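You operate a simulated robot arm through the tools that you are given. There is no shell and no other tool.

The job below is to be done with a simulated robot arm. You get a single attempt, and the scene is never put back.

## Task
Put things in order on the open cabinet top. At the end: the white brush head stands where the orange amber water glass stood; the cream middle standing pack is on the brown alder carton; the green twine ball stands where the cream middle standing pack stood; the orange amber water glass stands where the green twine ball stood; whatever was shut is shut again. Leave all else as you found it, and nothing knocked over. Set down upright: middle standing pack.

It is judged by the outcome, as a careful person would: the job done as asked, and still so three seconds after it is handed in. It fails if anything else is knocked over, pushed out of place, dropped, spilled or broken.

## Robot
A 6-joint arm with a two-finger parallel gripper, fixed in place. Base frame: the origin is at the foot of the arm, x ahead of it, y to its left, z up; the work surface is at about z = 0. Readings come in mm, degrees, newtons and seconds.
With the tool pointing down near the work surface it reaches from about 180 to 460 mm from the base axis. Its first joint turns from -70.0 to 70.0 degrees. Payload 1.9 kg.
The TCP is the grasp point between the finger pads, 23 mm short of the fingertips. In the tool frame z runs along the fingers and y along their closing line. Largest opening 94 mm; finger width 38, thickness 10; the body of the gripper, 54 by 96 mm, starts 39 mm behind the TCP.
Orientation is that of the tool frame in the base frame, as [roll, pitch, yaw] about the fixed x, y, z axes, in that order (R = Rz(yaw) Ry(pitch) Rx(roll)). With the fingers straight down and closing along the base's y, the tool's x points along the base's -x, its y along +y and its z along -z.

## Interface
- The arm moves only by the tool drive_tool. Its arguments are lists of equal length, an entry for each row: "delta_pos": the shift along the tool's x, y, z in mm, a list of three; "delta_rot": the turn, a rotation vector about the tool's x, y, z in degrees, a list of three; "gripper": the gripper command, from -1 (fully open) to 1 (shut), values between in proportion. In form: {"delta_pos": [[tx, ty, tz], ...], "delta_rot": [[wx, wy, wz], ...], "gripper": [gripper, ...]}. A call has 1 to 20 rows; each row shifts and turns the commanded pose from where the row before left it, along the tool's axes as they then stand. Each row takes 0.2 s and may step no farther than 50 mm and 8.6 degrees from the row before; otherwise, or with a gripper value out of range, the whole call is refused. Where a pose cannot be reached the arm comes as near as it can. A force on the tool above 40 N (or 10 N above the force at the start of the call, whichever is more), or a blocked arm, ends the call early, and 0.2 s more pass. Each finger travels about 108 mm/s and halts on what it meets, pressing with about 24 N; the grip force reading is that of the motor and also rises with nothing between the fingers. The clock runs only during rows and for 0.2 s after the last one: add rows that do not move to give the fingers time. It gives the time, the measured TCP pose, the force on the tool (base axes), the opening and the grip force at its end, in the units of the frame above (readings bear some noise), with the torque about the TCP (base axes, N m) and any sound that the robot's microphone picked up.
- Cameras (640 x 400 px; columns grow to the right, rows downward): "scene" is fixed at [33.3, 305, 432.7]; the picture's right is [-0.88, -0.48, 0.00], its down [-0.30, 0.54, -0.78] and it looks along [0.38, -0.69, -0.62] (base axes); focal length 214 px, centre (320, 200). "wrist" rides on the gripper at [86, 16, -74] in the tool frame; the picture's right is [-0.18, 0.98, 0.00], its down [-0.58, -0.11, -0.81] and it looks along [-0.79, -0.15, 0.59] (tool axes); focal length 243 px, centre (320, 200).
- grab_frame(camera): a new picture of that camera. It takes no simulated time.
- pixel_to_xyz(camera, pixels): there is no depth. For up to 12 entries [column, row, z] of the newest picture of that camera ("zoom" is the newest enlarged one), the place [x, y] in the base frame at which the ray of that pixel passes the height z, good to about 2 mm, but the place of the scene camera against the robot may be out by one fixed shift of up to 18 mm in any direction. It takes no simulated time.
- zoom(camera, box): a new picture of the part [left, top, right, bottom] of that camera's present view, enlarged. It takes no simulated time.
- job_done(): hands the job in; it is judged then, once.

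Unless the task says otherwise, let go and move clear before handing in.

The tools are called after "Request:" as a command line: name --argument value ..., lists and objects as JSON in quotes. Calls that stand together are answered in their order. drive_tool: Moves the arm, as the interface text tells. Its arguments: {"type":"object","properties":{"delta_pos":{"type":"array"},"delta_rot":{"type":"array"},"gripper":{"type":"array"}},"required":["delta_pos","delta_rot","gripper"]} The other tools are called the same way: grab_frame (camera) takes a picture; pixel_to_xyz (camera, pixels) gives the place at which the rays of pixels pass given heights; zoom (camera, box) takes an enlarged picture of a part of a camera's view; job_done () hands the job in.

At the start:

```text
clock: 0.0
eef_pos: [274.0, 31.9, 386.8]
tool_rot: [179.9, 0.1, -180.0]
ft_force: [0.7, 0.0, 0.0]
ft_torque: [-0.01, 0.0, 0.0]
grip_width: 94.0
grip_force: 0.1
```

scene: 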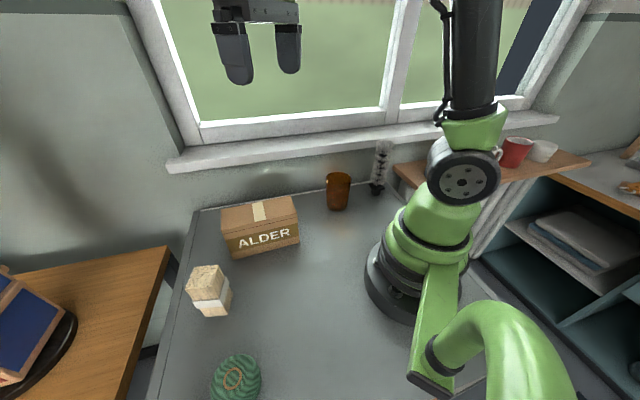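
wrist: 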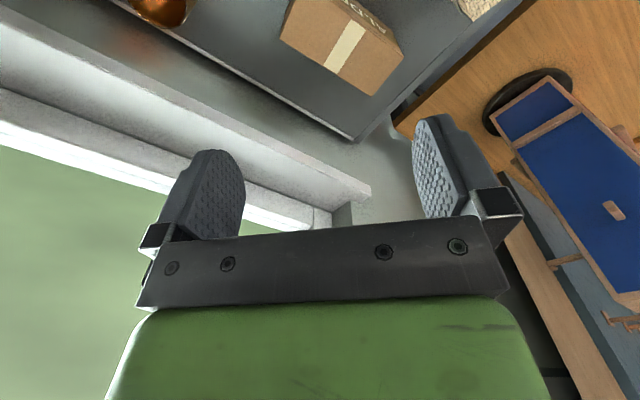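

The scene picture shows the alder carton near (260,228), the amber glass at (338,191), a whitish brush-like item at (381,165), the cream pack at (208,290) and the green twine ball at (237,378). I will zoom in on these before moving.

Request:
zoom --camera "scene" --box '[300, 120, 440, 220]'

Request:
zoom --camera "scene" --box '[150, 180, 320, 400]'

Request:
grab_frame --camera "wrist"

```text
4.00 times, centred on (370, 170) of scene
```

zoom: 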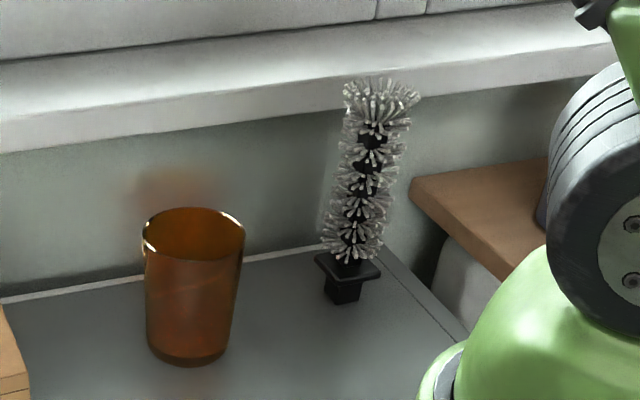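

```text
1.82 times, centred on (235, 290) of scene
```

zoom: 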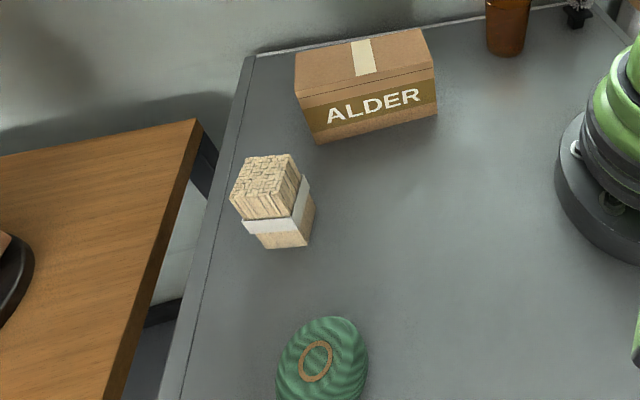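

```text
taken
```

wrist: 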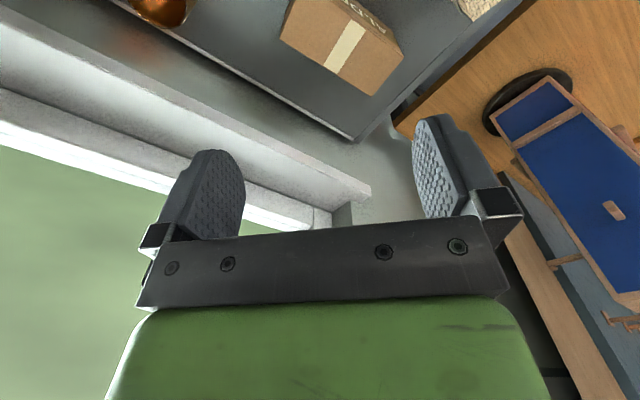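

The zooms show the glass, the brush head standing upright on a small black base at about (376,188), the bundle pack with a white band, and a twine ball or egg shape partly cut off by the frame. Next I project key pixels to the base frame.

Request:
grab_frame --camera "scene"

Request:
pixel_to_xyz --camera "scene" --pixels '[[337, 211, 0], [337, 176, 80], [376, 194, 0], [384, 143, 100], [206, 316, 0], [230, 315, 0], [193, 307, 0], [235, 383, 30], [233, 258, 0], [299, 244, 0], [221, 208, 60], [293, 196, 60]]'

Request:
zoom --camera "scene" --box '[160, 240, 280, 340]'

Request:
zoom --camera "scene" --box '[180, 330, 300, 400]'

Request:
zoom --camera "scene" --box '[190, 170, 320, 270]'

```text
taken
```

scene: 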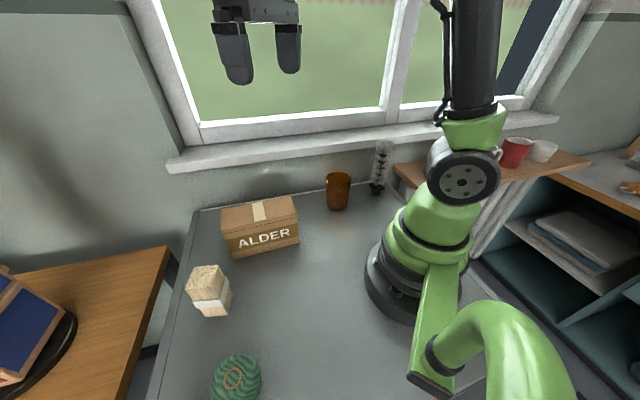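

```text
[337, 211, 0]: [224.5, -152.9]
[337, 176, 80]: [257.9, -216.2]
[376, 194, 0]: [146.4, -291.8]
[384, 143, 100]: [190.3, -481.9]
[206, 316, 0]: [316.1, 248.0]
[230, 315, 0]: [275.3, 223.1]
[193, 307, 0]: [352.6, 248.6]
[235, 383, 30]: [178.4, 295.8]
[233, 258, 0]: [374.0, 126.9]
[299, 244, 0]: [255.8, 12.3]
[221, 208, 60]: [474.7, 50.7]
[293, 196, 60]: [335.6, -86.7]
```

```text
4.00 times, centred on (220, 290) of scene
```

zoom: 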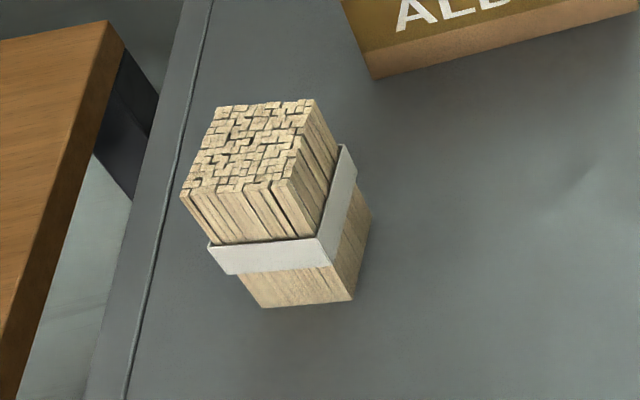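

```text
5.33 times, centred on (240, 365) of scene
```

zoom: 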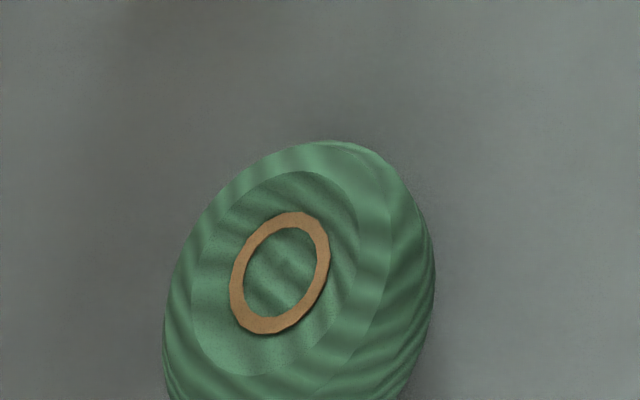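

```text
4.00 times, centred on (255, 220) of scene
```

zoom: 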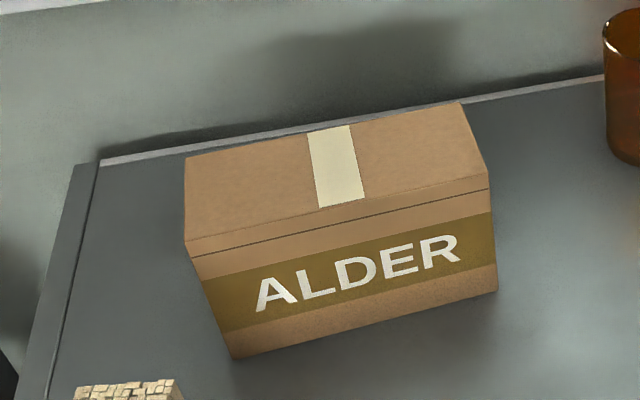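

Rough scene projections put the pack at about (312,217) and 103 mm tall, the carton centre at about (344,42) and 100 mm tall, the glass near (239,-180), the brush near (150,-288) and the twine near (178,296). The scene camera may be shifted, so I will move the wrist camera to view the pack and ball area.

Request:
drive_tool --delta_pos '[[16, 20, 30], [16, 20, 30], [16, 20, 30], [16, 20, 30], [17, 23, 27], [0, 0, 0], [0, 0, 0], [0, 0, 0], [0, 0, 0], [0, 0, 0]]' --delta_rot '[[0, 0, 0], [0, 0, 0], [0, 0, 0], [0, 0, 0], [0, 0, 0], [0, 0, -7], [0, 0, -7], [0, 0, -7], [0, 0, -7], [0, 0, -7]]' --gripper '[-1, -1, -1, -1, -1, -1, -1, -1, -1, -1]'

Request:
grab_frame --camera "wrist"

Request:
grab_frame --camera "scene"

```text
clock: 2.2
eef_pos: [192.7, 136.0, 241.3]
tool_rot: [180.0, 0.0, -144.9]
ft_force: [0.5, -0.3, 0.4]
ft_torque: [-0.03, -0.03, -0.01]
grip_width: 94.0
grip_force: 0.1
```

```text
taken
```

wrist: 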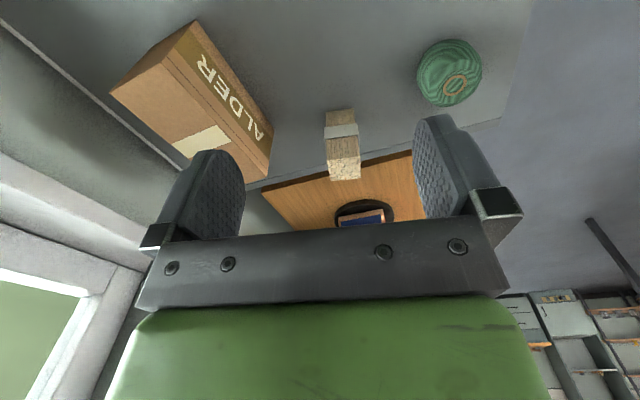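

```text
taken
```

scene: 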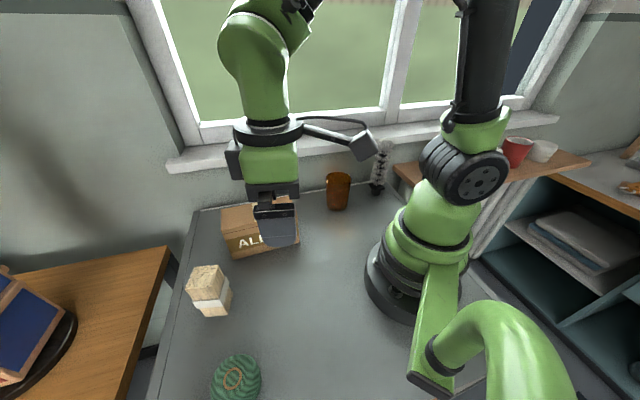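

The wrist view now shows the carton (200,100), pack (342,145) and twine (450,72) clearly. I will zoom in to get accurate corners.

Request:
zoom --camera "wrist" --box '[290, 90, 400, 190]'

Request:
zoom --camera "wrist" --box '[390, 20, 510, 120]'

Request:
zoom --camera "wrist" --box '[90, 0, 290, 200]'

```text
4.00 times, centred on (345, 140) of wrist
```

zoom: 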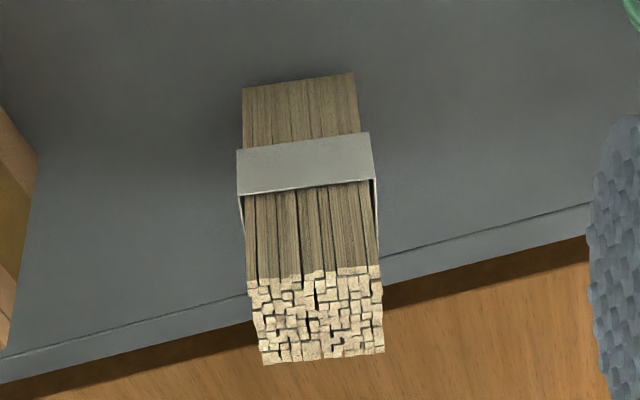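

```text
4.00 times, centred on (450, 70) of wrist
```

zoom: 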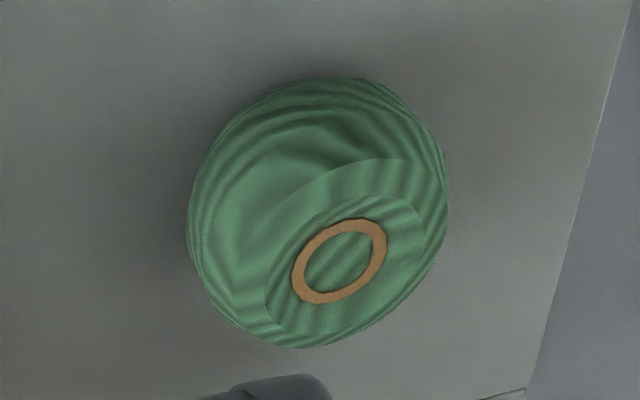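

```text
2.00 times, centred on (190, 100) of wrist
```

zoom: 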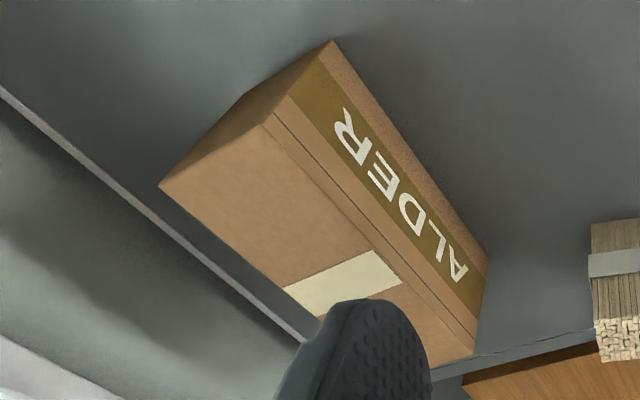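

Next I project the wrist pixels: the pack bottom corners (326,112) and (354,108), its top corners at a trial height, the carton corners and the twine outline.

Request:
pixel_to_xyz --camera "wrist" --pixels '[[325.75, 112, 0], [353.75, 108.25, 0], [326.75, 160, 100], [360, 156.5, 100], [331, 181, 100], [361, 177.5, 100], [197.5, 20, 0], [273.5, 127.5, 0], [167.5, 57.5, 100], [110, 92.5, 100], [266, 177.5, 100]]'

Request:
pixel_to_xyz --camera "wrist" --pixels '[[449.4, 39.5, 0], [416.5, 80, 30], [481.5, 75, 30], [454.8, 85.5, 60], [454.8, 85.5, 70], [449, 72, 30], [480, 45, 30]]'

```text
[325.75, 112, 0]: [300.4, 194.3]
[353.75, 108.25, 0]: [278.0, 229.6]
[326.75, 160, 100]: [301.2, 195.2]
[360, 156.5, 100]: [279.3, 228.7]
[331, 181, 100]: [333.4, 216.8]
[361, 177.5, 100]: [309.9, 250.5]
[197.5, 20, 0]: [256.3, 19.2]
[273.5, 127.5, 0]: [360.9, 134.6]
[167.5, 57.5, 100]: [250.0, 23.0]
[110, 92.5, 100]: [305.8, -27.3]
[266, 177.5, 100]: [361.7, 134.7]
```

```text
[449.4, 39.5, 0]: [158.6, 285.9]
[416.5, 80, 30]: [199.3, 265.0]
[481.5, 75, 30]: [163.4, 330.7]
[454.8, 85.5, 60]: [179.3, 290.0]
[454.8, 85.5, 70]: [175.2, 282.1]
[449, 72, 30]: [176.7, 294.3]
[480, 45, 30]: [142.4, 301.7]
```

The pack is about 40×40×100 mm, centred at about (306,223), and its faces line up with the present tool yaw. The carton centre is about (335,53). I move above the pack, staying over its top, and check before descending.

Request:
drive_tool --delta_pos '[[-35.6, 1.5, 22.8], [-35.6, 1.5, 22.8], [-35.6, 1.5, 22.8], [-35.6, 1.5, 22.8], [0, 0, 0], [0, 0, 0]]' --delta_rot '[[0, 0, 0], [0, 0, 0], [0, 0, 0], [0, 0, 0], [0, 0, 0.8], [0, 0, 0]]' --gripper '[-1, -1, -1, -1, -1, -1]'

Request:
grab_frame --camera "wrist"

Request:
grab_frame --camera "scene"

```text
clock: 3.6
eef_pos: [306.4, 223.5, 148.8]
tool_rot: [-180.0, 0.0, -145.8]
ft_force: [0.2, 0.3, -0.4]
ft_torque: [0.0, -0.04, -0.01]
grip_width: 94.2
grip_force: 0.2
```

```text
taken
```

wrist: 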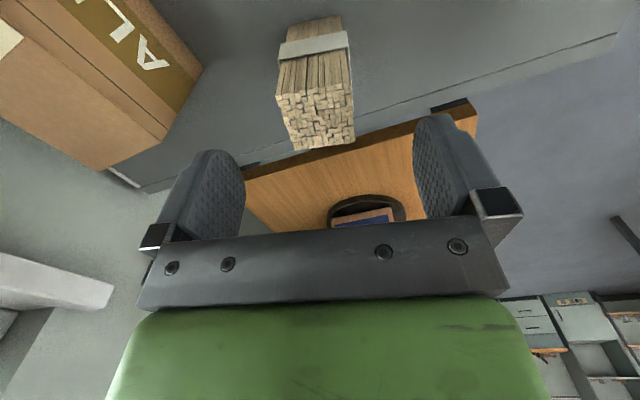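

```text
taken
```

scene: 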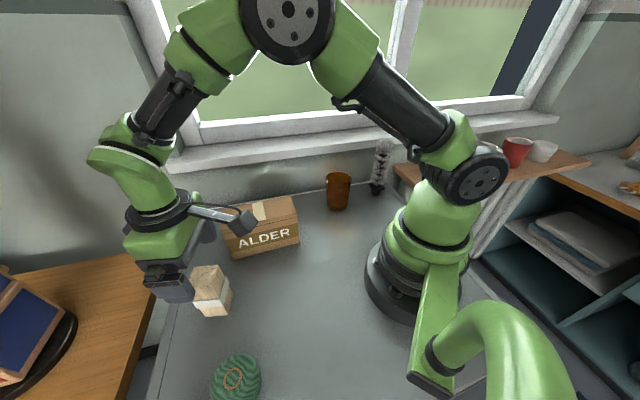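

The tool is now above the pack, with its top seen at (318,120) in the wrist view. I will zoom in to check the pack's top centre before descending.

Request:
zoom --camera "wrist" --box '[250, 0, 410, 160]'

```text
2.50 times, centred on (330, 80) of wrist
```

zoom: 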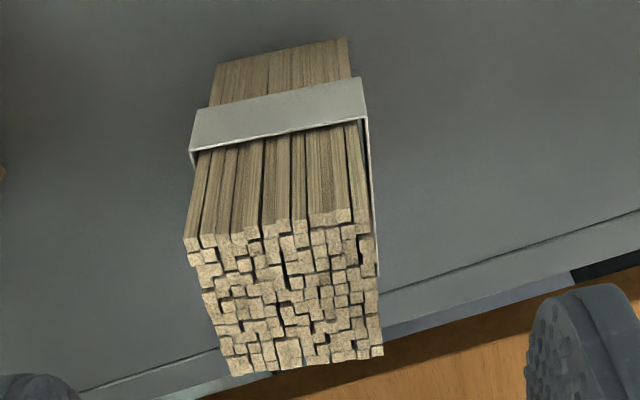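

I project the pack's top corners from this closer view.

Request:
pixel_to_xyz --camera "wrist" --pixels '[[276.4, 95.2, 100], [344.8, 88.8, 100], [294, 150.4, 100], [355.2, 142, 100], [287.2, 26, 0], [340.8, 15.2, 0]]'

```text
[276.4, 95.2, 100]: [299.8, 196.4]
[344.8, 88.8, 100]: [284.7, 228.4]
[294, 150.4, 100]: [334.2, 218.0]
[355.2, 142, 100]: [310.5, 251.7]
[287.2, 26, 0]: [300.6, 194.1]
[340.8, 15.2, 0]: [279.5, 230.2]
```

The pack centre reads (307,223.6), matching the TCP to about 1 mm. I descend to z≈87, so the fingers grip above the band, and close.

Request:
drive_tool --delta_pos '[[0, 0, 21], [0, 0, 21], [0, 0, 20], [0, 0, 0], [0, 0, 0], [0, 0, 0], [0, 0, 0]]' --delta_rot '[[0, 0, 0], [0, 0, 0], [0, 0, 0], [0, 0, 0], [0, 0, 0], [0, 0, 0], [0, 0, 0]]' --gripper '[-1, -1, -1, -1, 1, 1, 1]'

Request:
grab_frame --camera "wrist"

Request:
grab_frame --camera "scene"

```text
clock: 5.2
eef_pos: [305.6, 223.2, 87.5]
tool_rot: [179.9, -0.1, -145.8]
ft_force: [-0.9, 1.2, -0.4]
ft_torque: [-0.02, 0.02, -0.02]
grip_width: 44.5
grip_force: 24.2
```

```text
taken
```

wrist: 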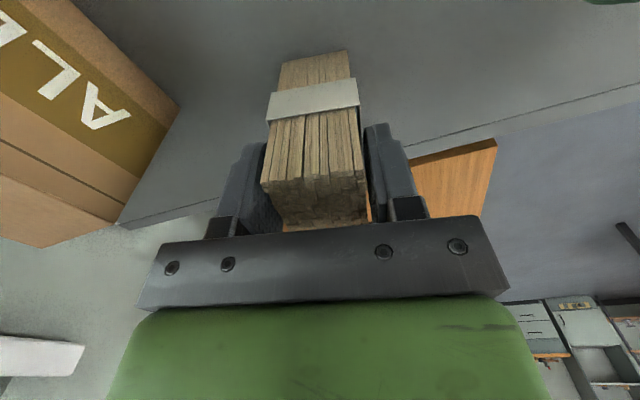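

```text
taken
```

scene: 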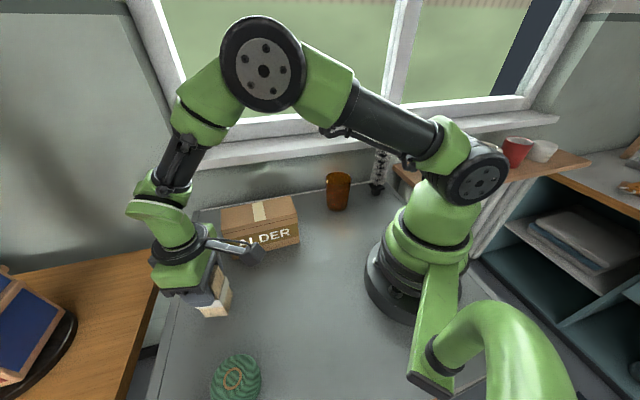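

The pack is gripped at 44.5 mm width with 24 N. I lift it straight up by 140 mm and check the hold.

Request:
drive_tool --delta_pos '[[0, 0, -10], [0, 0, -25], [0, 0, -35], [0, 0, -35], [0, 0, -35], [0, 0, 0]]' --delta_rot '[[0, 0, 0], [0, 0, 0], [0, 0, 0], [0, 0, 0], [0, 0, 0], [0, 0, 0]]' --gripper '[1, 1, 1, 1, 1, 1]'

Request:
grab_frame --camera "wrist"

Request:
grab_frame --camera "scene"

```text
clock: 6.6
eef_pos: [304.8, 219.7, 225.9]
tool_rot: [-180.0, 0.1, -145.8]
ft_force: [0.3, -0.1, -0.8]
ft_torque: [-0.03, -0.01, 0.01]
grip_width: 44.7
grip_force: 24.1
```

```text
taken
```

wrist: 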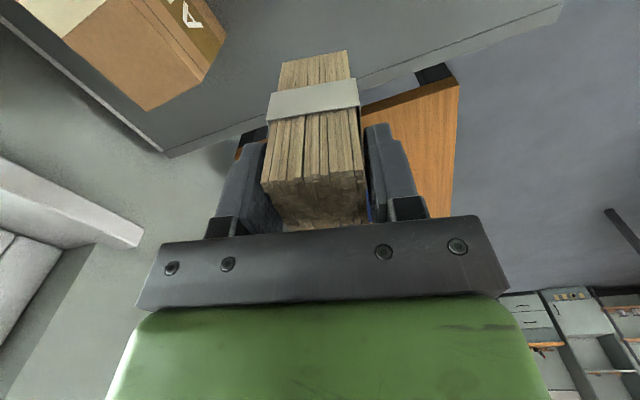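

```text
taken
```

scene: 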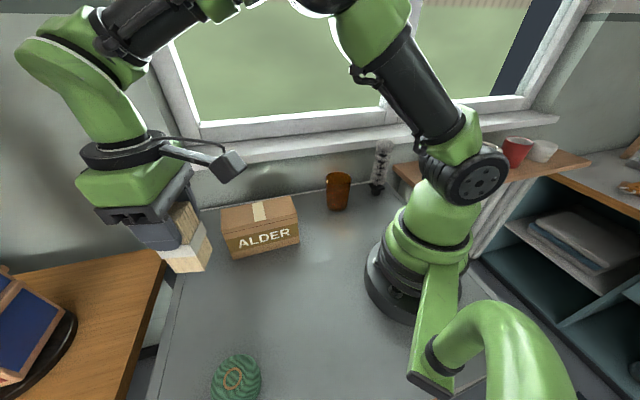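

The pack is held upright and the carton is undisturbed. I move over the carton centre at about (335,53) and turn 12° to square the pack with it.

Request:
drive_tool --delta_pos '[[7, -15.5, 0], [14, -31, 0], [14, -31, 0], [14, -31, 0], [13, -31, 0], [7, -15.5, 0], [0, 0, 0], [0, 0, 0], [0, 0, 0]]' --delta_rot '[[0, 0, 0], [0, 0, 0], [0, 0, 0], [0, 0, 0], [0, 0, 0], [0, 0, 0], [0, 0, -6], [0, 0, -6], [0, 0, 0]]' --gripper '[1, 1, 1, 1, 1, 1, 1, 1, 1]'

Request:
grab_frame --camera "wrist"

Request:
grab_frame --camera "scene"

```text
clock: 8.6
eef_pos: [336.3, 54.7, 225.5]
tool_rot: [-179.9, 0.0, -133.8]
ft_force: [0.1, 0.8, -0.7]
ft_torque: [0.01, -0.01, 0.0]
grip_width: 44.7
grip_force: 24.0
```

```text
taken
```

wrist: 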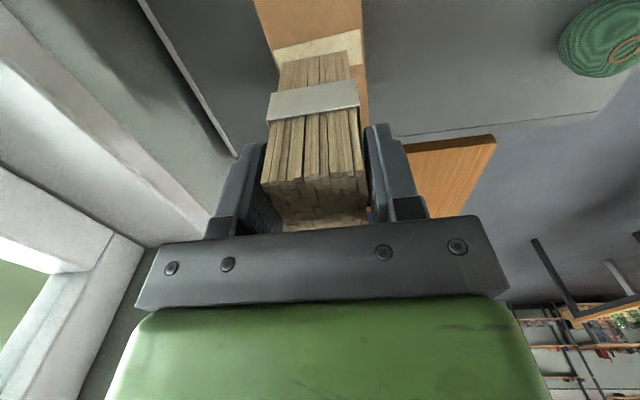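

```text
taken
```

scene: 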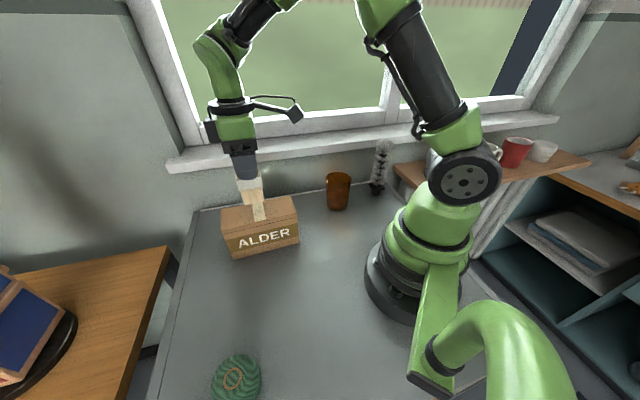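

The pack hovers over the carton; in the wrist view the carton top's left edge runs (255,0)-(275,50) and its right edge is near (363,0). I check the lateral centring and zoom the scene.

Request:
zoom --camera "scene" --box '[200, 150, 320, 270]'

Request:
zoom --camera "wrist" --box '[230, 0, 400, 110]'

Request:
pixel_to_xyz --camera "wrist" --pixels '[[256, 5, 98], [362, 5, 98], [275, 52, 98], [362, 30, 98]]'

```text
3.33 times, centred on (260, 210) of scene
```

zoom: 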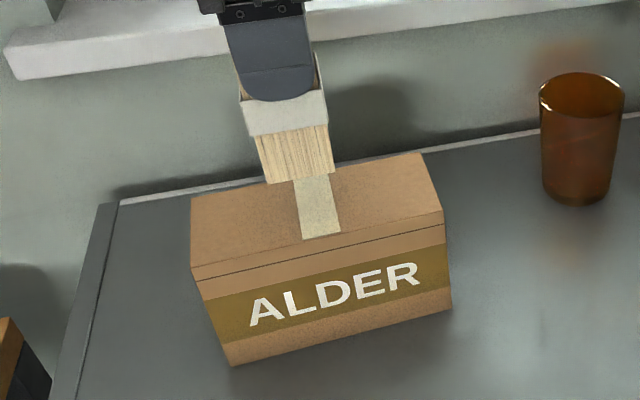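

```text
3.64 times, centred on (315, 55) of wrist
```

zoom: 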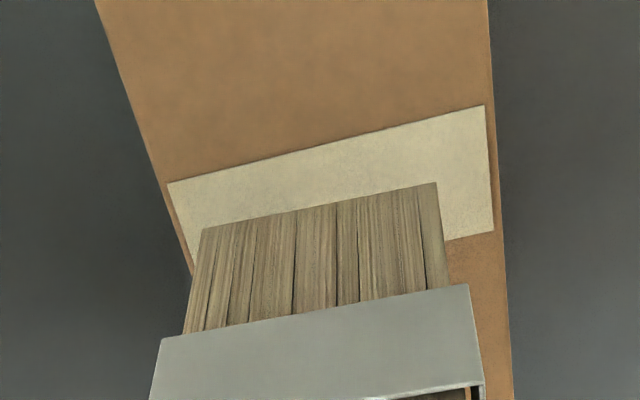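

```text
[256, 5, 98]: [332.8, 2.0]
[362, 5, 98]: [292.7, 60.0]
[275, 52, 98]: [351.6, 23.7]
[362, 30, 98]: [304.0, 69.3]
```

The pack sits within 3 mm of the carton centre in both directions. I lower it 33 mm, leaving roughly 5 to 8 mm of gap, and look.

Request:
drive_tool --delta_pos '[[0, 0, 15], [0, 0, 12], [0, 0, 6], [0, 0, 0]]' --delta_rot '[[0, 0, 0], [0, 0, 0], [0, 0, 0], [0, 0, 0]]' --gripper '[1, 1, 1, 1]'

Request:
zoom --camera "scene" --box '[200, 150, 320, 270]'

Request:
zoom --camera "wrist" --box '[230, 0, 400, 110]'

```text
clock: 9.6
eef_pos: [338.6, 56.3, 192.4]
tool_rot: [180.0, 0.1, -133.7]
ft_force: [0.6, 0.3, -0.9]
ft_torque: [0.01, 0.02, 0.03]
grip_width: 44.7
grip_force: 23.9
```

```text
3.33 times, centred on (260, 210) of scene
```

zoom: 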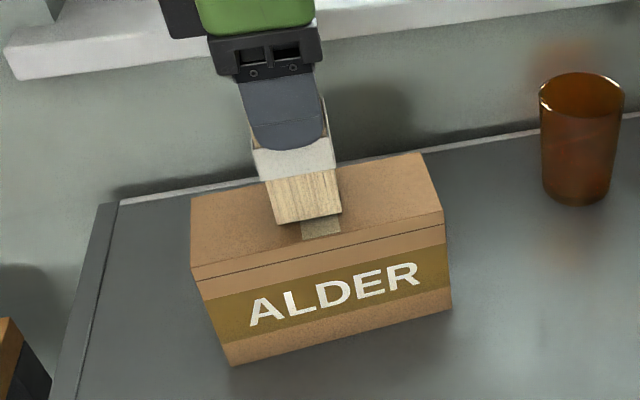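

```text
3.64 times, centred on (315, 55) of wrist
```

zoom: 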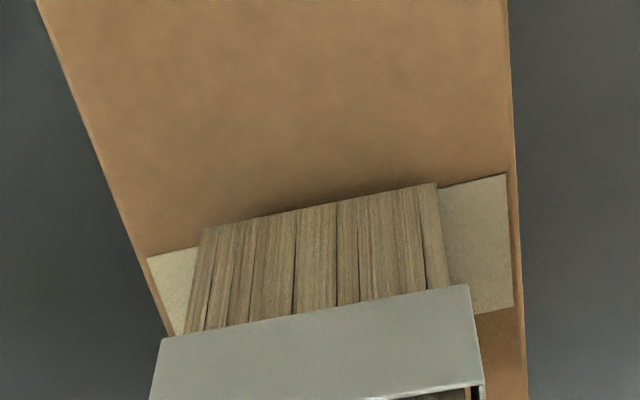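

The gap is now small, with the pack's bottom edge just above the tape at zoom (320,205). I lower in 2 mm steps while watching the force.

Request:
drive_tool --delta_pos '[[0, 0, 2], [0, 0, 1], [0, 0, 0]]' --delta_rot '[[0, 0, 0], [0, 0, 0], [0, 0, 0]]' --gripper '[1, 1, 1]'

Request:
zoom --camera "scene" --box '[230, 180, 300, 240]'

```text
clock: 10.4
eef_pos: [336.8, 54.6, 190.0]
tool_rot: [-179.9, 0.0, -133.9]
ft_force: [0.2, 0.0, -1.4]
ft_torque: [-0.01, -0.02, 0.03]
grip_width: 44.5
grip_force: 24.1
```

```text
6.67 times, centred on (265, 210) of scene
```

zoom: 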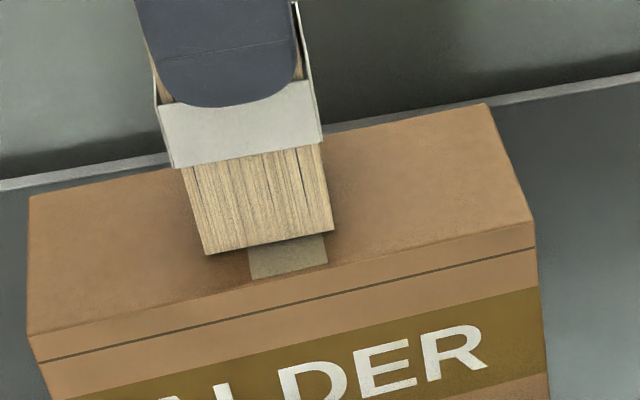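

No contact force yet. I continue downward in small steps.

Request:
drive_tool --delta_pos '[[0, 0, 1], [0, 0, 1], [0, 0, 0]]' --delta_rot '[[0, 0, 0], [0, 0, 0], [0, 0, 0]]' --gripper '[1, 1, 1]'

```text
clock: 11.2
eef_pos: [336.2, 56.1, 187.4]
tool_rot: [180.0, -0.1, -133.7]
ft_force: [0.1, 0.2, -0.8]
ft_torque: [-0.03, -0.03, -0.02]
grip_width: 44.7
grip_force: 23.3
```

Request:
drive_tool --delta_pos '[[0, 0, 1], [0, 0, 1], [0, 0, 0]]' --delta_rot '[[0, 0, 0], [0, 0, 0], [0, 0, 0]]' --gripper '[1, 1, 1]'

Request:
zoom --camera "scene" --box '[230, 180, 300, 240]'

```text
clock: 12.0
eef_pos: [336.2, 55.5, 187.0]
tool_rot: [180.0, 0.1, -133.9]
ft_force: [-6.8, -1.1, 21.3]
ft_torque: [-0.17, 0.44, -0.02]
grip_width: 44.6
grip_force: 24.2
```

```text
6.67 times, centred on (265, 210) of scene
```

zoom: 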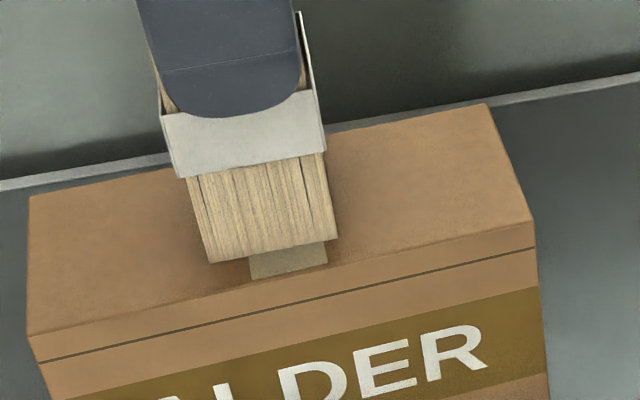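

Contact is made: 21 N upward at z=187, so the pack rests on the carton. I back off 0.8 mm to relieve the force, then open.

Request:
drive_tool --delta_pos '[[0, 0, -0.8], [0, 0, 0]]' --delta_rot '[[0, 0, 0], [0, 0, 0]]' --gripper '[1, 1]'

```text
clock: 12.6
eef_pos: [336.2, 55.4, 188.2]
tool_rot: [-179.8, 0.1, -133.9]
ft_force: [4.1, -1.3, 8.6]
ft_torque: [-0.15, -0.38, -0.04]
grip_width: 44.9
grip_force: 23.9
```

The force dropped to 8.6 N. I open gradually to release the pack.

Request:
drive_tool --delta_pos '[[0, 0, 0], [0, 0, 0], [0, 0, 0], [0, 0, 0], [0, 0, 0]]' --delta_rot '[[0, 0, 0], [0, 0, 0], [0, 0, 0], [0, 0, 0], [0, 0, 0]]' --gripper '[0.0, -0.1, -0.25, -0.5, -0.7]'

Request:
zoom --camera "scene" --box '[220, 170, 310, 250]'

Request:
grab_frame --camera "wrist"

```text
clock: 13.8
eef_pos: [336.2, 54.9, 186.6]
tool_rot: [-180.0, 0.1, -133.9]
ft_force: [-0.5, -0.9, 0.8]
ft_torque: [-0.02, 0.0, -0.01]
grip_width: 79.7
grip_force: 0.0
```

```text
5.00 times, centred on (265, 210) of scene
```

zoom: 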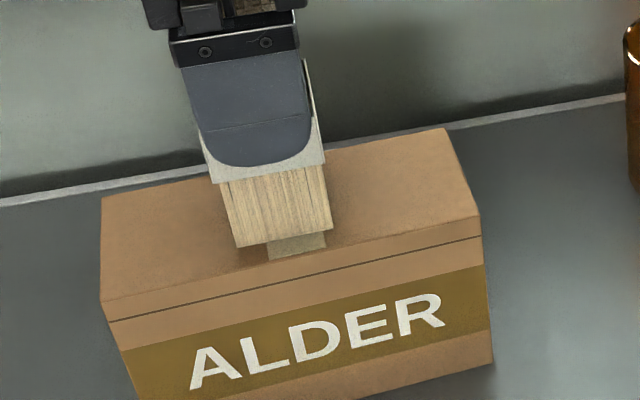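

```text
taken
```

wrist: 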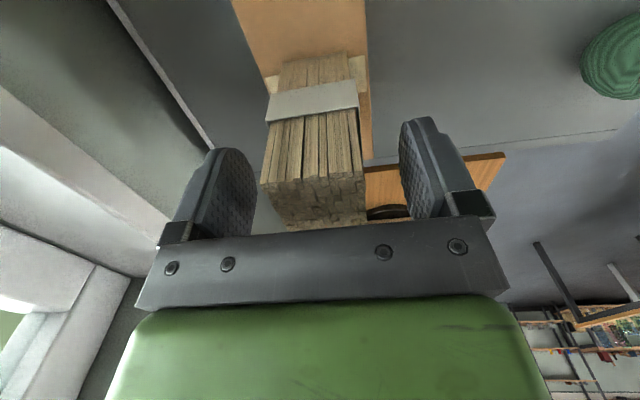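

The pack stands free on the carton at 80 mm opening. I retract straight up and check that it stays put.

Request:
drive_tool --delta_pos '[[0, 0, -10], [0, 0, -25], [0, 0, -35], [0, 0, -35], [0, 0, 0]]' --delta_rot '[[0, 0, 0], [0, 0, 0], [0, 0, 0], [0, 0, 0], [0, 0, 0]]' --gripper '[-0.7, -0.8, -1, -1, -1]'

Request:
zoom --camera "scene" --box '[200, 150, 320, 270]'

Request:
grab_frame --camera "wrist"

```text
clock: 15.0
eef_pos: [339.7, 52.9, 290.4]
tool_rot: [-180.0, 0.0, -133.9]
ft_force: [-0.3, -0.2, 0.9]
ft_torque: [0.02, 0.01, 0.03]
grip_width: 93.9
grip_force: 0.1
```

```text
3.33 times, centred on (260, 210) of scene
```

zoom: 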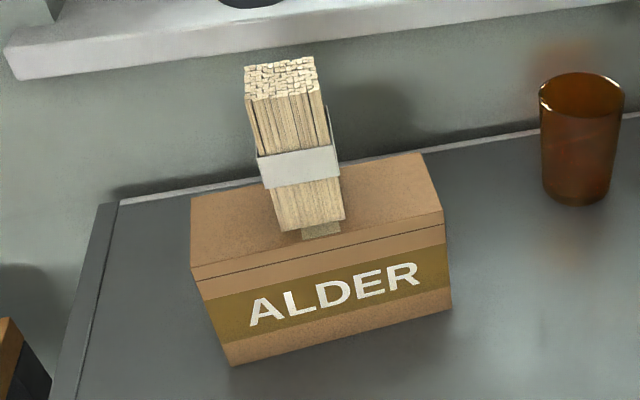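

```text
taken
```

wrist: 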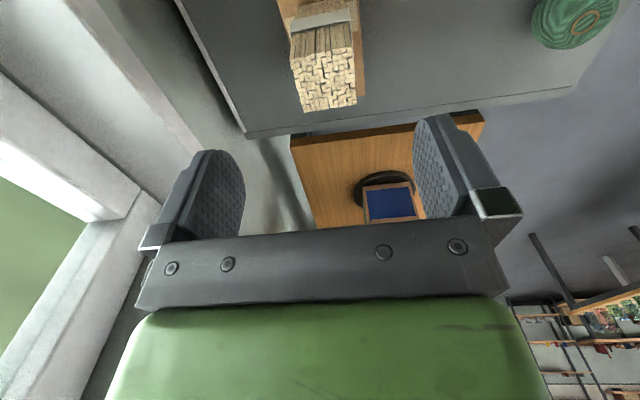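

The pack is upright on the carton and undisturbed by the retreat. Next I move to a vantage before the twine, swinging over open table.

Request:
drive_tool --delta_pos '[[7.1, 37.1, 0], [7.1, 37.1, 0], [7.1, 37.1, 0], [7.1, 37.1, 10], [7.1, 37.1, 20], [7.1, 37.1, 20], [7.1, 37.1, 20], [0, 0, 0], [0, 0, 0], [0, 0, 0]]' --delta_rot '[[0, 0, 0], [0, 0, 0], [0, 0, 0], [0, 0, 0], [0, 0, 0], [0, 0, 0], [0, 0, 0], [0, 0, -6.5], [0, 0, -6.5], [0, 0, 0]]' --gripper '[-1, -1, -1, -1, -1, -1, -1, -1, -1, -1]'

Request:
grab_frame --camera "wrist"

Request:
grab_frame --camera "scene"

```text
clock: 17.2
eef_pos: [114.7, 198.7, 221.7]
tool_rot: [-180.0, 0.2, -120.8]
ft_force: [-0.9, 1.0, -0.5]
ft_torque: [-0.01, 0.02, -0.02]
grip_width: 93.9
grip_force: 0.0
```

```text
taken
```

wrist: 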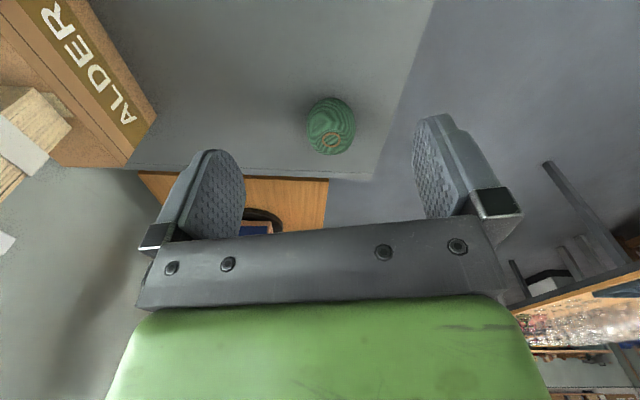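

```text
taken
```

scene: 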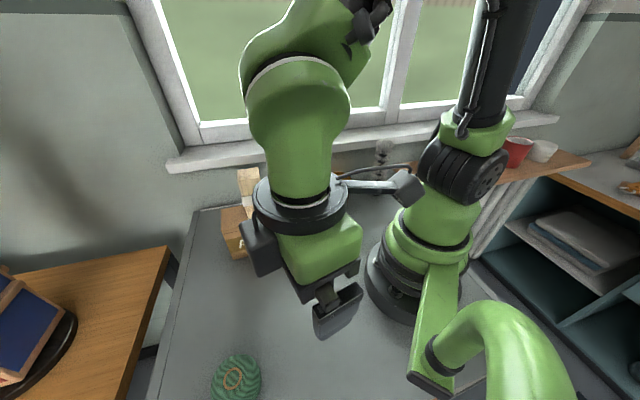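

The twine is at (330,125) in the wrist view, near the table edge. I zoom in to find its outline and the ring.

Request:
zoom --camera "wrist" --box '[290, 80, 380, 170]'

Request:
pixel_to_xyz --camera "wrist" --pixels '[[330, 141, 40], [330, 141, 50], [330, 141, 60], [331, 125, 25], [306, 125, 25], [356, 125, 25]]'

```text
4.44 times, centred on (335, 125) of wrist
```

zoom: 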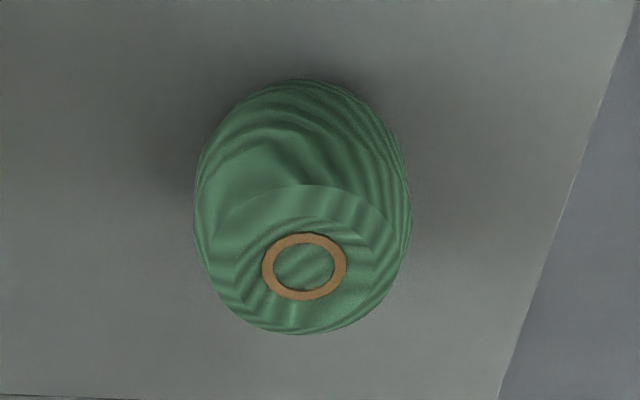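

```text
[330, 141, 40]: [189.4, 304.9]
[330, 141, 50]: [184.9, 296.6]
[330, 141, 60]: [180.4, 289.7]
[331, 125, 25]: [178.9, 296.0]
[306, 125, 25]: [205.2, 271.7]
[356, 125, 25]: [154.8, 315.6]
```

The ring centre is at (331.7,139.9), with the outline spanning columns 307 to 356 and rows 98 to 155. I project the ring at several heights to intersect with the first view's ray, which gave (179.3,290.0) at z=60 and (175.2,282.1) at z=70.

Request:
pixel_to_xyz --camera "wrist" --pixels '[[331.7, 139.9, 45], [331.7, 139.9, 50], [331.7, 139.9, 55], [331.7, 139.9, 60], [331.7, 139.9, 65], [306.9, 126, 30], [355.7, 126, 30], [331.3, 97.6, 0], [331.3, 97.6, 10], [331.3, 155.2, 55], [331.3, 155.2, 60]]'

```text
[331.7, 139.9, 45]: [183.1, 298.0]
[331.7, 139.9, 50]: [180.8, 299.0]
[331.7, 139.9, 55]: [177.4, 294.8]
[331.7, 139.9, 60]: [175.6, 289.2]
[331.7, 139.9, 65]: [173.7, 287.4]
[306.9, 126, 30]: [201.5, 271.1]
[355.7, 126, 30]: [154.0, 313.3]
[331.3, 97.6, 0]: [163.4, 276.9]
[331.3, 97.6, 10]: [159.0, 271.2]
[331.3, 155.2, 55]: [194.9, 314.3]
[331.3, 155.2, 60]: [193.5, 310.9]
```

Both views agree: the twine centre is about (178.3,292.2), diameter about 63 mm and top about 57 mm. I move above it at z≈120.

Request:
drive_tool --delta_pos '[[-28.2, -1.7, 25.4], [-28.2, -1.7, 25.4], [-28.2, -1.7, 25.4], [-28.2, -1.7, 25.4], [0, 0, 0], [0, 0, 0]]' --delta_rot '[[0, 0, 0], [0, 0, 0], [0, 0, 0], [0, 0, 0], [0, 0, 0], [0, 0, 0]]' --gripper '[-1, -1, -1, -1, -1, -1]'

Request:
grab_frame --camera "wrist"

Request:
grab_frame --camera "scene"

```text
clock: 18.6
eef_pos: [179.2, 290.7, 119.8]
tool_rot: [-180.0, 0.0, -120.9]
ft_force: [-0.4, 0.4, -0.5]
ft_torque: [0.01, 0.02, 0.01]
grip_width: 93.9
grip_force: 0.1
```

```text
taken
```

wrist: 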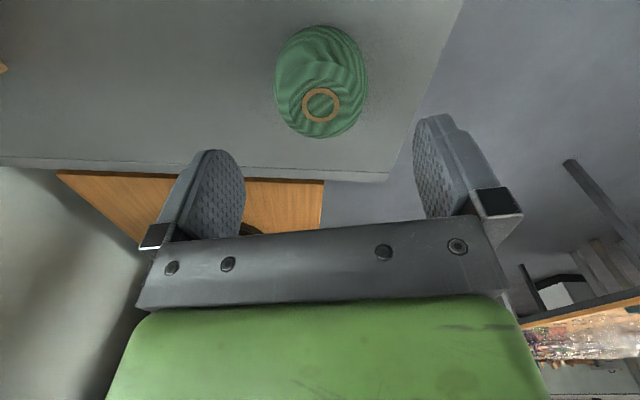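

```text
taken
```

scene: 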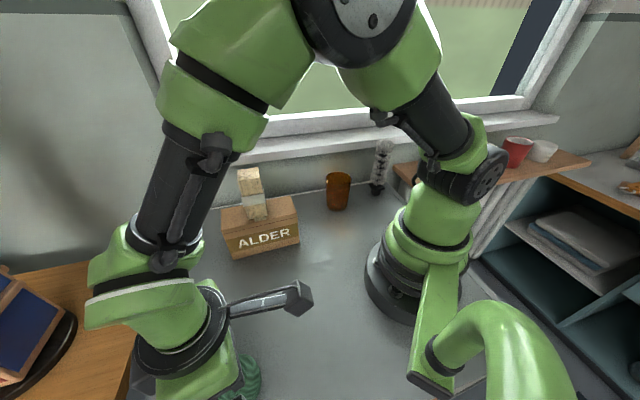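

The ring is at (321,105) and the outline spans columns 274 to 368. I verify the centre from this nearer view.

Request:
pixel_to_xyz --camera "wrist" --pixels '[[321, 105, 52], [321, 105, 57], [321, 105, 62], [274, 85, 30], [368, 85, 30], [322, 26, 10], [322, 137, 50]]'

Request:
zoom --camera "wrist" --box '[250, 0, 400, 150]'

```text
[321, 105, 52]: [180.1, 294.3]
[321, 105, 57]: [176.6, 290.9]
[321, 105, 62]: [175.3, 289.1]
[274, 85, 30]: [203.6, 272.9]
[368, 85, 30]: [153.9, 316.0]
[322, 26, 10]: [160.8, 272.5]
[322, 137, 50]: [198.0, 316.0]
```

```text
2.67 times, centred on (325, 75) of wrist
```

zoom: 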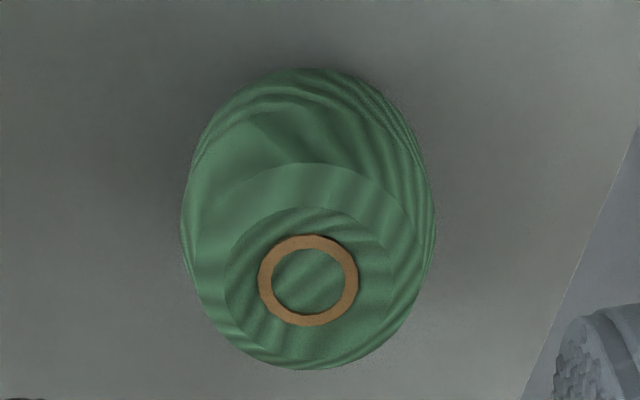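

The centre is confirmed at about (178.5,292.5). I shift 1 to 2 mm, descend to TCP z≈31 and close on its equator.

Request:
drive_tool --delta_pos '[[-1.2, 1.5, 20], [0, 0, 30], [0, 0, 25], [0, 0, 14], [0, 0, 0], [0, 0, 0]]' --delta_rot '[[0, 0, 0], [0, 0, 0], [0, 0, 0], [0, 0, 0], [0, 0, 0], [0, 0, 0]]' --gripper '[-1, -1, -1, -1, -1, -1]'

Request:
grab_frame --camera "wrist"

```text
clock: 20.0
eef_pos: [178.8, 293.2, 31.3]
tool_rot: [180.0, 0.1, -120.9]
ft_force: [-0.6, -0.2, 0.6]
ft_torque: [0.01, 0.01, 0.03]
grip_width: 94.0
grip_force: 0.0
```

```text
taken
```

wrist: 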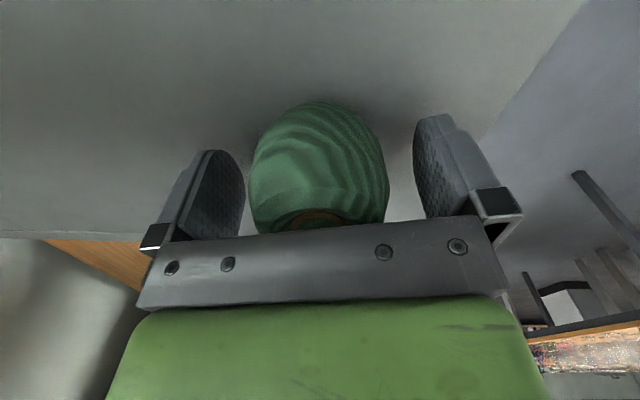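

The ball is centred between the fingers (columns 248 to 390). I close the gripper.

Request:
drive_tool --delta_pos '[[0, 0, 0], [0, 0, 0], [0, 0, 0], [0, 0, 0]]' --delta_rot '[[0, 0, 0], [0, 0, 0], [0, 0, 0], [0, 0, 0]]' --gripper '[0.2, 0.6, 1, 1]'

Request:
grab_frame --camera "wrist"

```text
clock: 21.0
eef_pos: [177.4, 290.7, 29.9]
tool_rot: [179.9, 0.0, -120.8]
ft_force: [0.0, 0.9, 0.1]
ft_torque: [0.02, 0.03, -0.04]
grip_width: 63.1
grip_force: 23.5
```

```text
taken
```

wrist: 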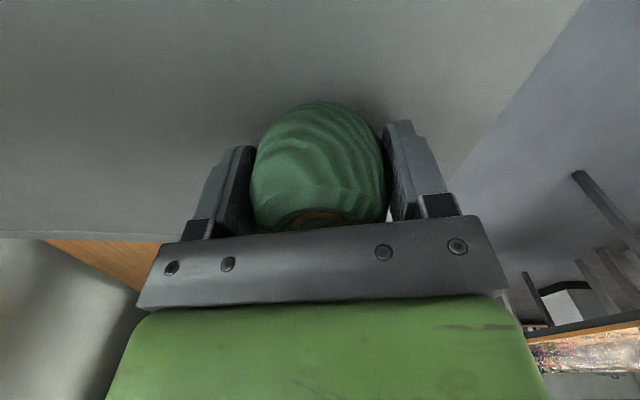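

The ball is gripped at 63 mm. I lift 70 mm and carry it to the pack's old spot (306.5,223.2).

Request:
drive_tool --delta_pos '[[0, 0, -10], [0, 0, -25], [0, 0, -35], [0, 0, 0], [-0.8, -18, 0], [-1.6, -36, 0], [-1.7, -37, 0], [-1.7, -36, 0], [-0.8, -18.4, 0], [0, 0, 0], [0, 0, 0]]' --delta_rot '[[0, 0, 0], [0, 0, 0], [0, 0, 0], [0, 0, 0], [0, 0, 0], [0, 0, 0], [0, 0, 0], [0, 0, 0], [0, 0, 0], [0, 0, 0], [0, 0, 0]]' --gripper '[1, 1, 1, 1, 1, 1, 1, 1, 1, 1, 1]'

Request:
grab_frame --camera "wrist"

Request:
grab_frame --camera "scene"

```text
clock: 23.4
eef_pos: [306.1, 224.2, 101.5]
tool_rot: [180.0, 0.1, -120.8]
ft_force: [0.1, -0.2, -0.5]
ft_torque: [0.02, -0.01, 0.01]
grip_width: 62.6
grip_force: 24.3
```

```text
taken
```

wrist: 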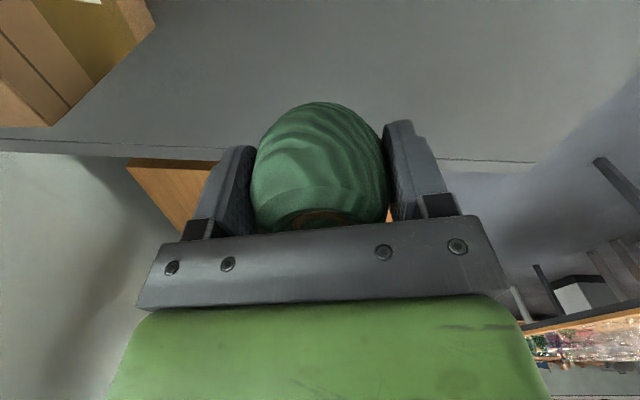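

```text
taken
```

scene: 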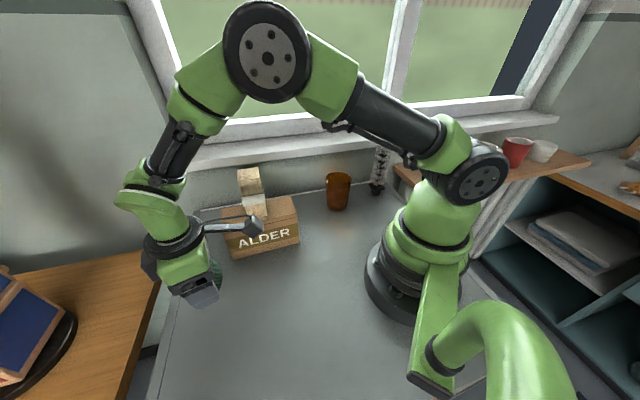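

The TCP is at (306.1,224.2), on the pack's old spot. I lower 66 mm, then finish in fine steps.

Request:
drive_tool --delta_pos '[[0, 0, 25], [0, 0, 25], [0, 0, 12], [0, 0, 5], [0, 0, 0]]' --delta_rot '[[0, 0, 0], [0, 0, 0], [0, 0, 0], [0, 0, 0], [0, 0, 0]]' --gripper '[1, 1, 1, 1, 1]'

Request:
drive_tool --delta_pos '[[0, 0, 1], [0, 0, 1], [0, 0, 0]]' --delta_rot '[[0, 0, 0], [0, 0, 0], [0, 0, 0]]' --gripper '[1, 1, 1]'

```text
clock: 24.6
eef_pos: [306.0, 224.8, 36.5]
tool_rot: [180.0, 0.1, -120.9]
ft_force: [-0.1, -0.4, -0.5]
ft_torque: [0.0, 0.01, -0.02]
grip_width: 63.1
grip_force: 23.9
```

```text
clock: 25.4
eef_pos: [306.1, 226.2, 35.0]
tool_rot: [180.0, -0.1, -120.8]
ft_force: [-0.3, -0.7, -0.7]
ft_torque: [0.02, -0.02, -0.02]
grip_width: 63.0
grip_force: 24.1
```

Still no contact at z≈35 (the grip was at about 31). I continue in small steps.

Request:
drive_tool --delta_pos '[[0, 0, 1], [0, 0, 1], [0, 0, 0]]' --delta_rot '[[0, 0, 0], [0, 0, 0], [0, 0, 0]]' --gripper '[1, 1, 1]'

Request:
grab_frame --camera "wrist"

```text
clock: 26.2
eef_pos: [306.6, 223.9, 31.2]
tool_rot: [-180.0, 0.0, -120.9]
ft_force: [-0.2, 0.1, -0.2]
ft_torque: [-0.04, 0.02, -0.03]
grip_width: 62.9
grip_force: 23.9
```

```text
taken
```

wrist: 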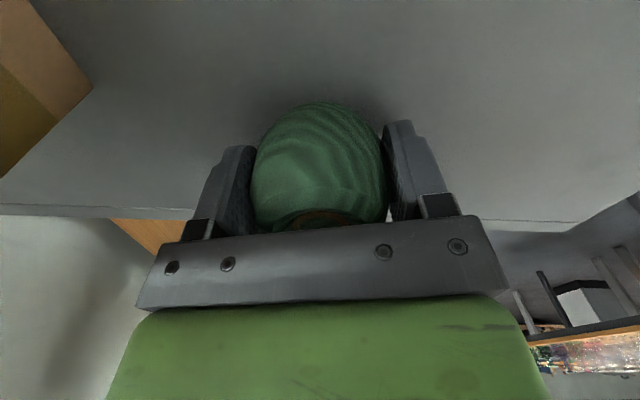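

Request:
drive_tool --delta_pos '[[0, 0, 0.8], [0, 0, 0], [0, 0, 0]]' --delta_rot '[[0, 0, 0], [0, 0, 0], [0, 0, 0]]' --gripper '[1, 1, 1]'

```text
clock: 27.0
eef_pos: [306.7, 225.7, 31.3]
tool_rot: [-179.9, 0.1, -120.9]
ft_force: [-9.2, -7.7, 26.6]
ft_torque: [-0.15, 0.16, -0.05]
grip_width: 63.0
grip_force: 24.2
```

Contact gives 26.6 N, so the ball is on the table. I back off 0.9 mm, then open gradually.

Request:
drive_tool --delta_pos '[[0, 0, -0.9], [0, 0, 0], [0, 0, 0]]' --delta_rot '[[0, 0, 0], [0, 0, 0], [0, 0, 0]]' --gripper '[1, 1, 1]'

```text
clock: 27.8
eef_pos: [307.4, 225.4, 31.3]
tool_rot: [-180.0, 0.2, -120.8]
ft_force: [1.8, 0.6, 3.8]
ft_torque: [0.09, -0.04, 0.02]
grip_width: 62.8
grip_force: 23.8
```

The load is down to 3.8 N. I open in stages.

Request:
drive_tool --delta_pos '[[0, 0, 0], [0, 0, 0], [0, 0, 0], [0, 0, 0], [0, 0, 0], [0, 0, 0]]' --delta_rot '[[0, 0, 0], [0, 0, 0], [0, 0, 0], [0, 0, 0], [0, 0, 0], [0, 0, 0]]' --gripper '[-0.36, -0.42, -0.55, -0.75, -1, -1]'

Request:
grab_frame --camera "wrist"

```text
clock: 29.2
eef_pos: [307.2, 225.8, 31.4]
tool_rot: [180.0, -0.1, -120.9]
ft_force: [0.0, 0.1, -0.3]
ft_torque: [0.01, -0.01, 0.0]
grip_width: 93.9
grip_force: 0.1
```

```text
taken
```

wrist: 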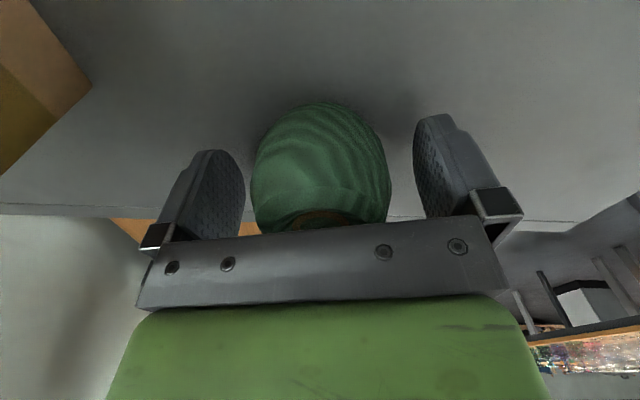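

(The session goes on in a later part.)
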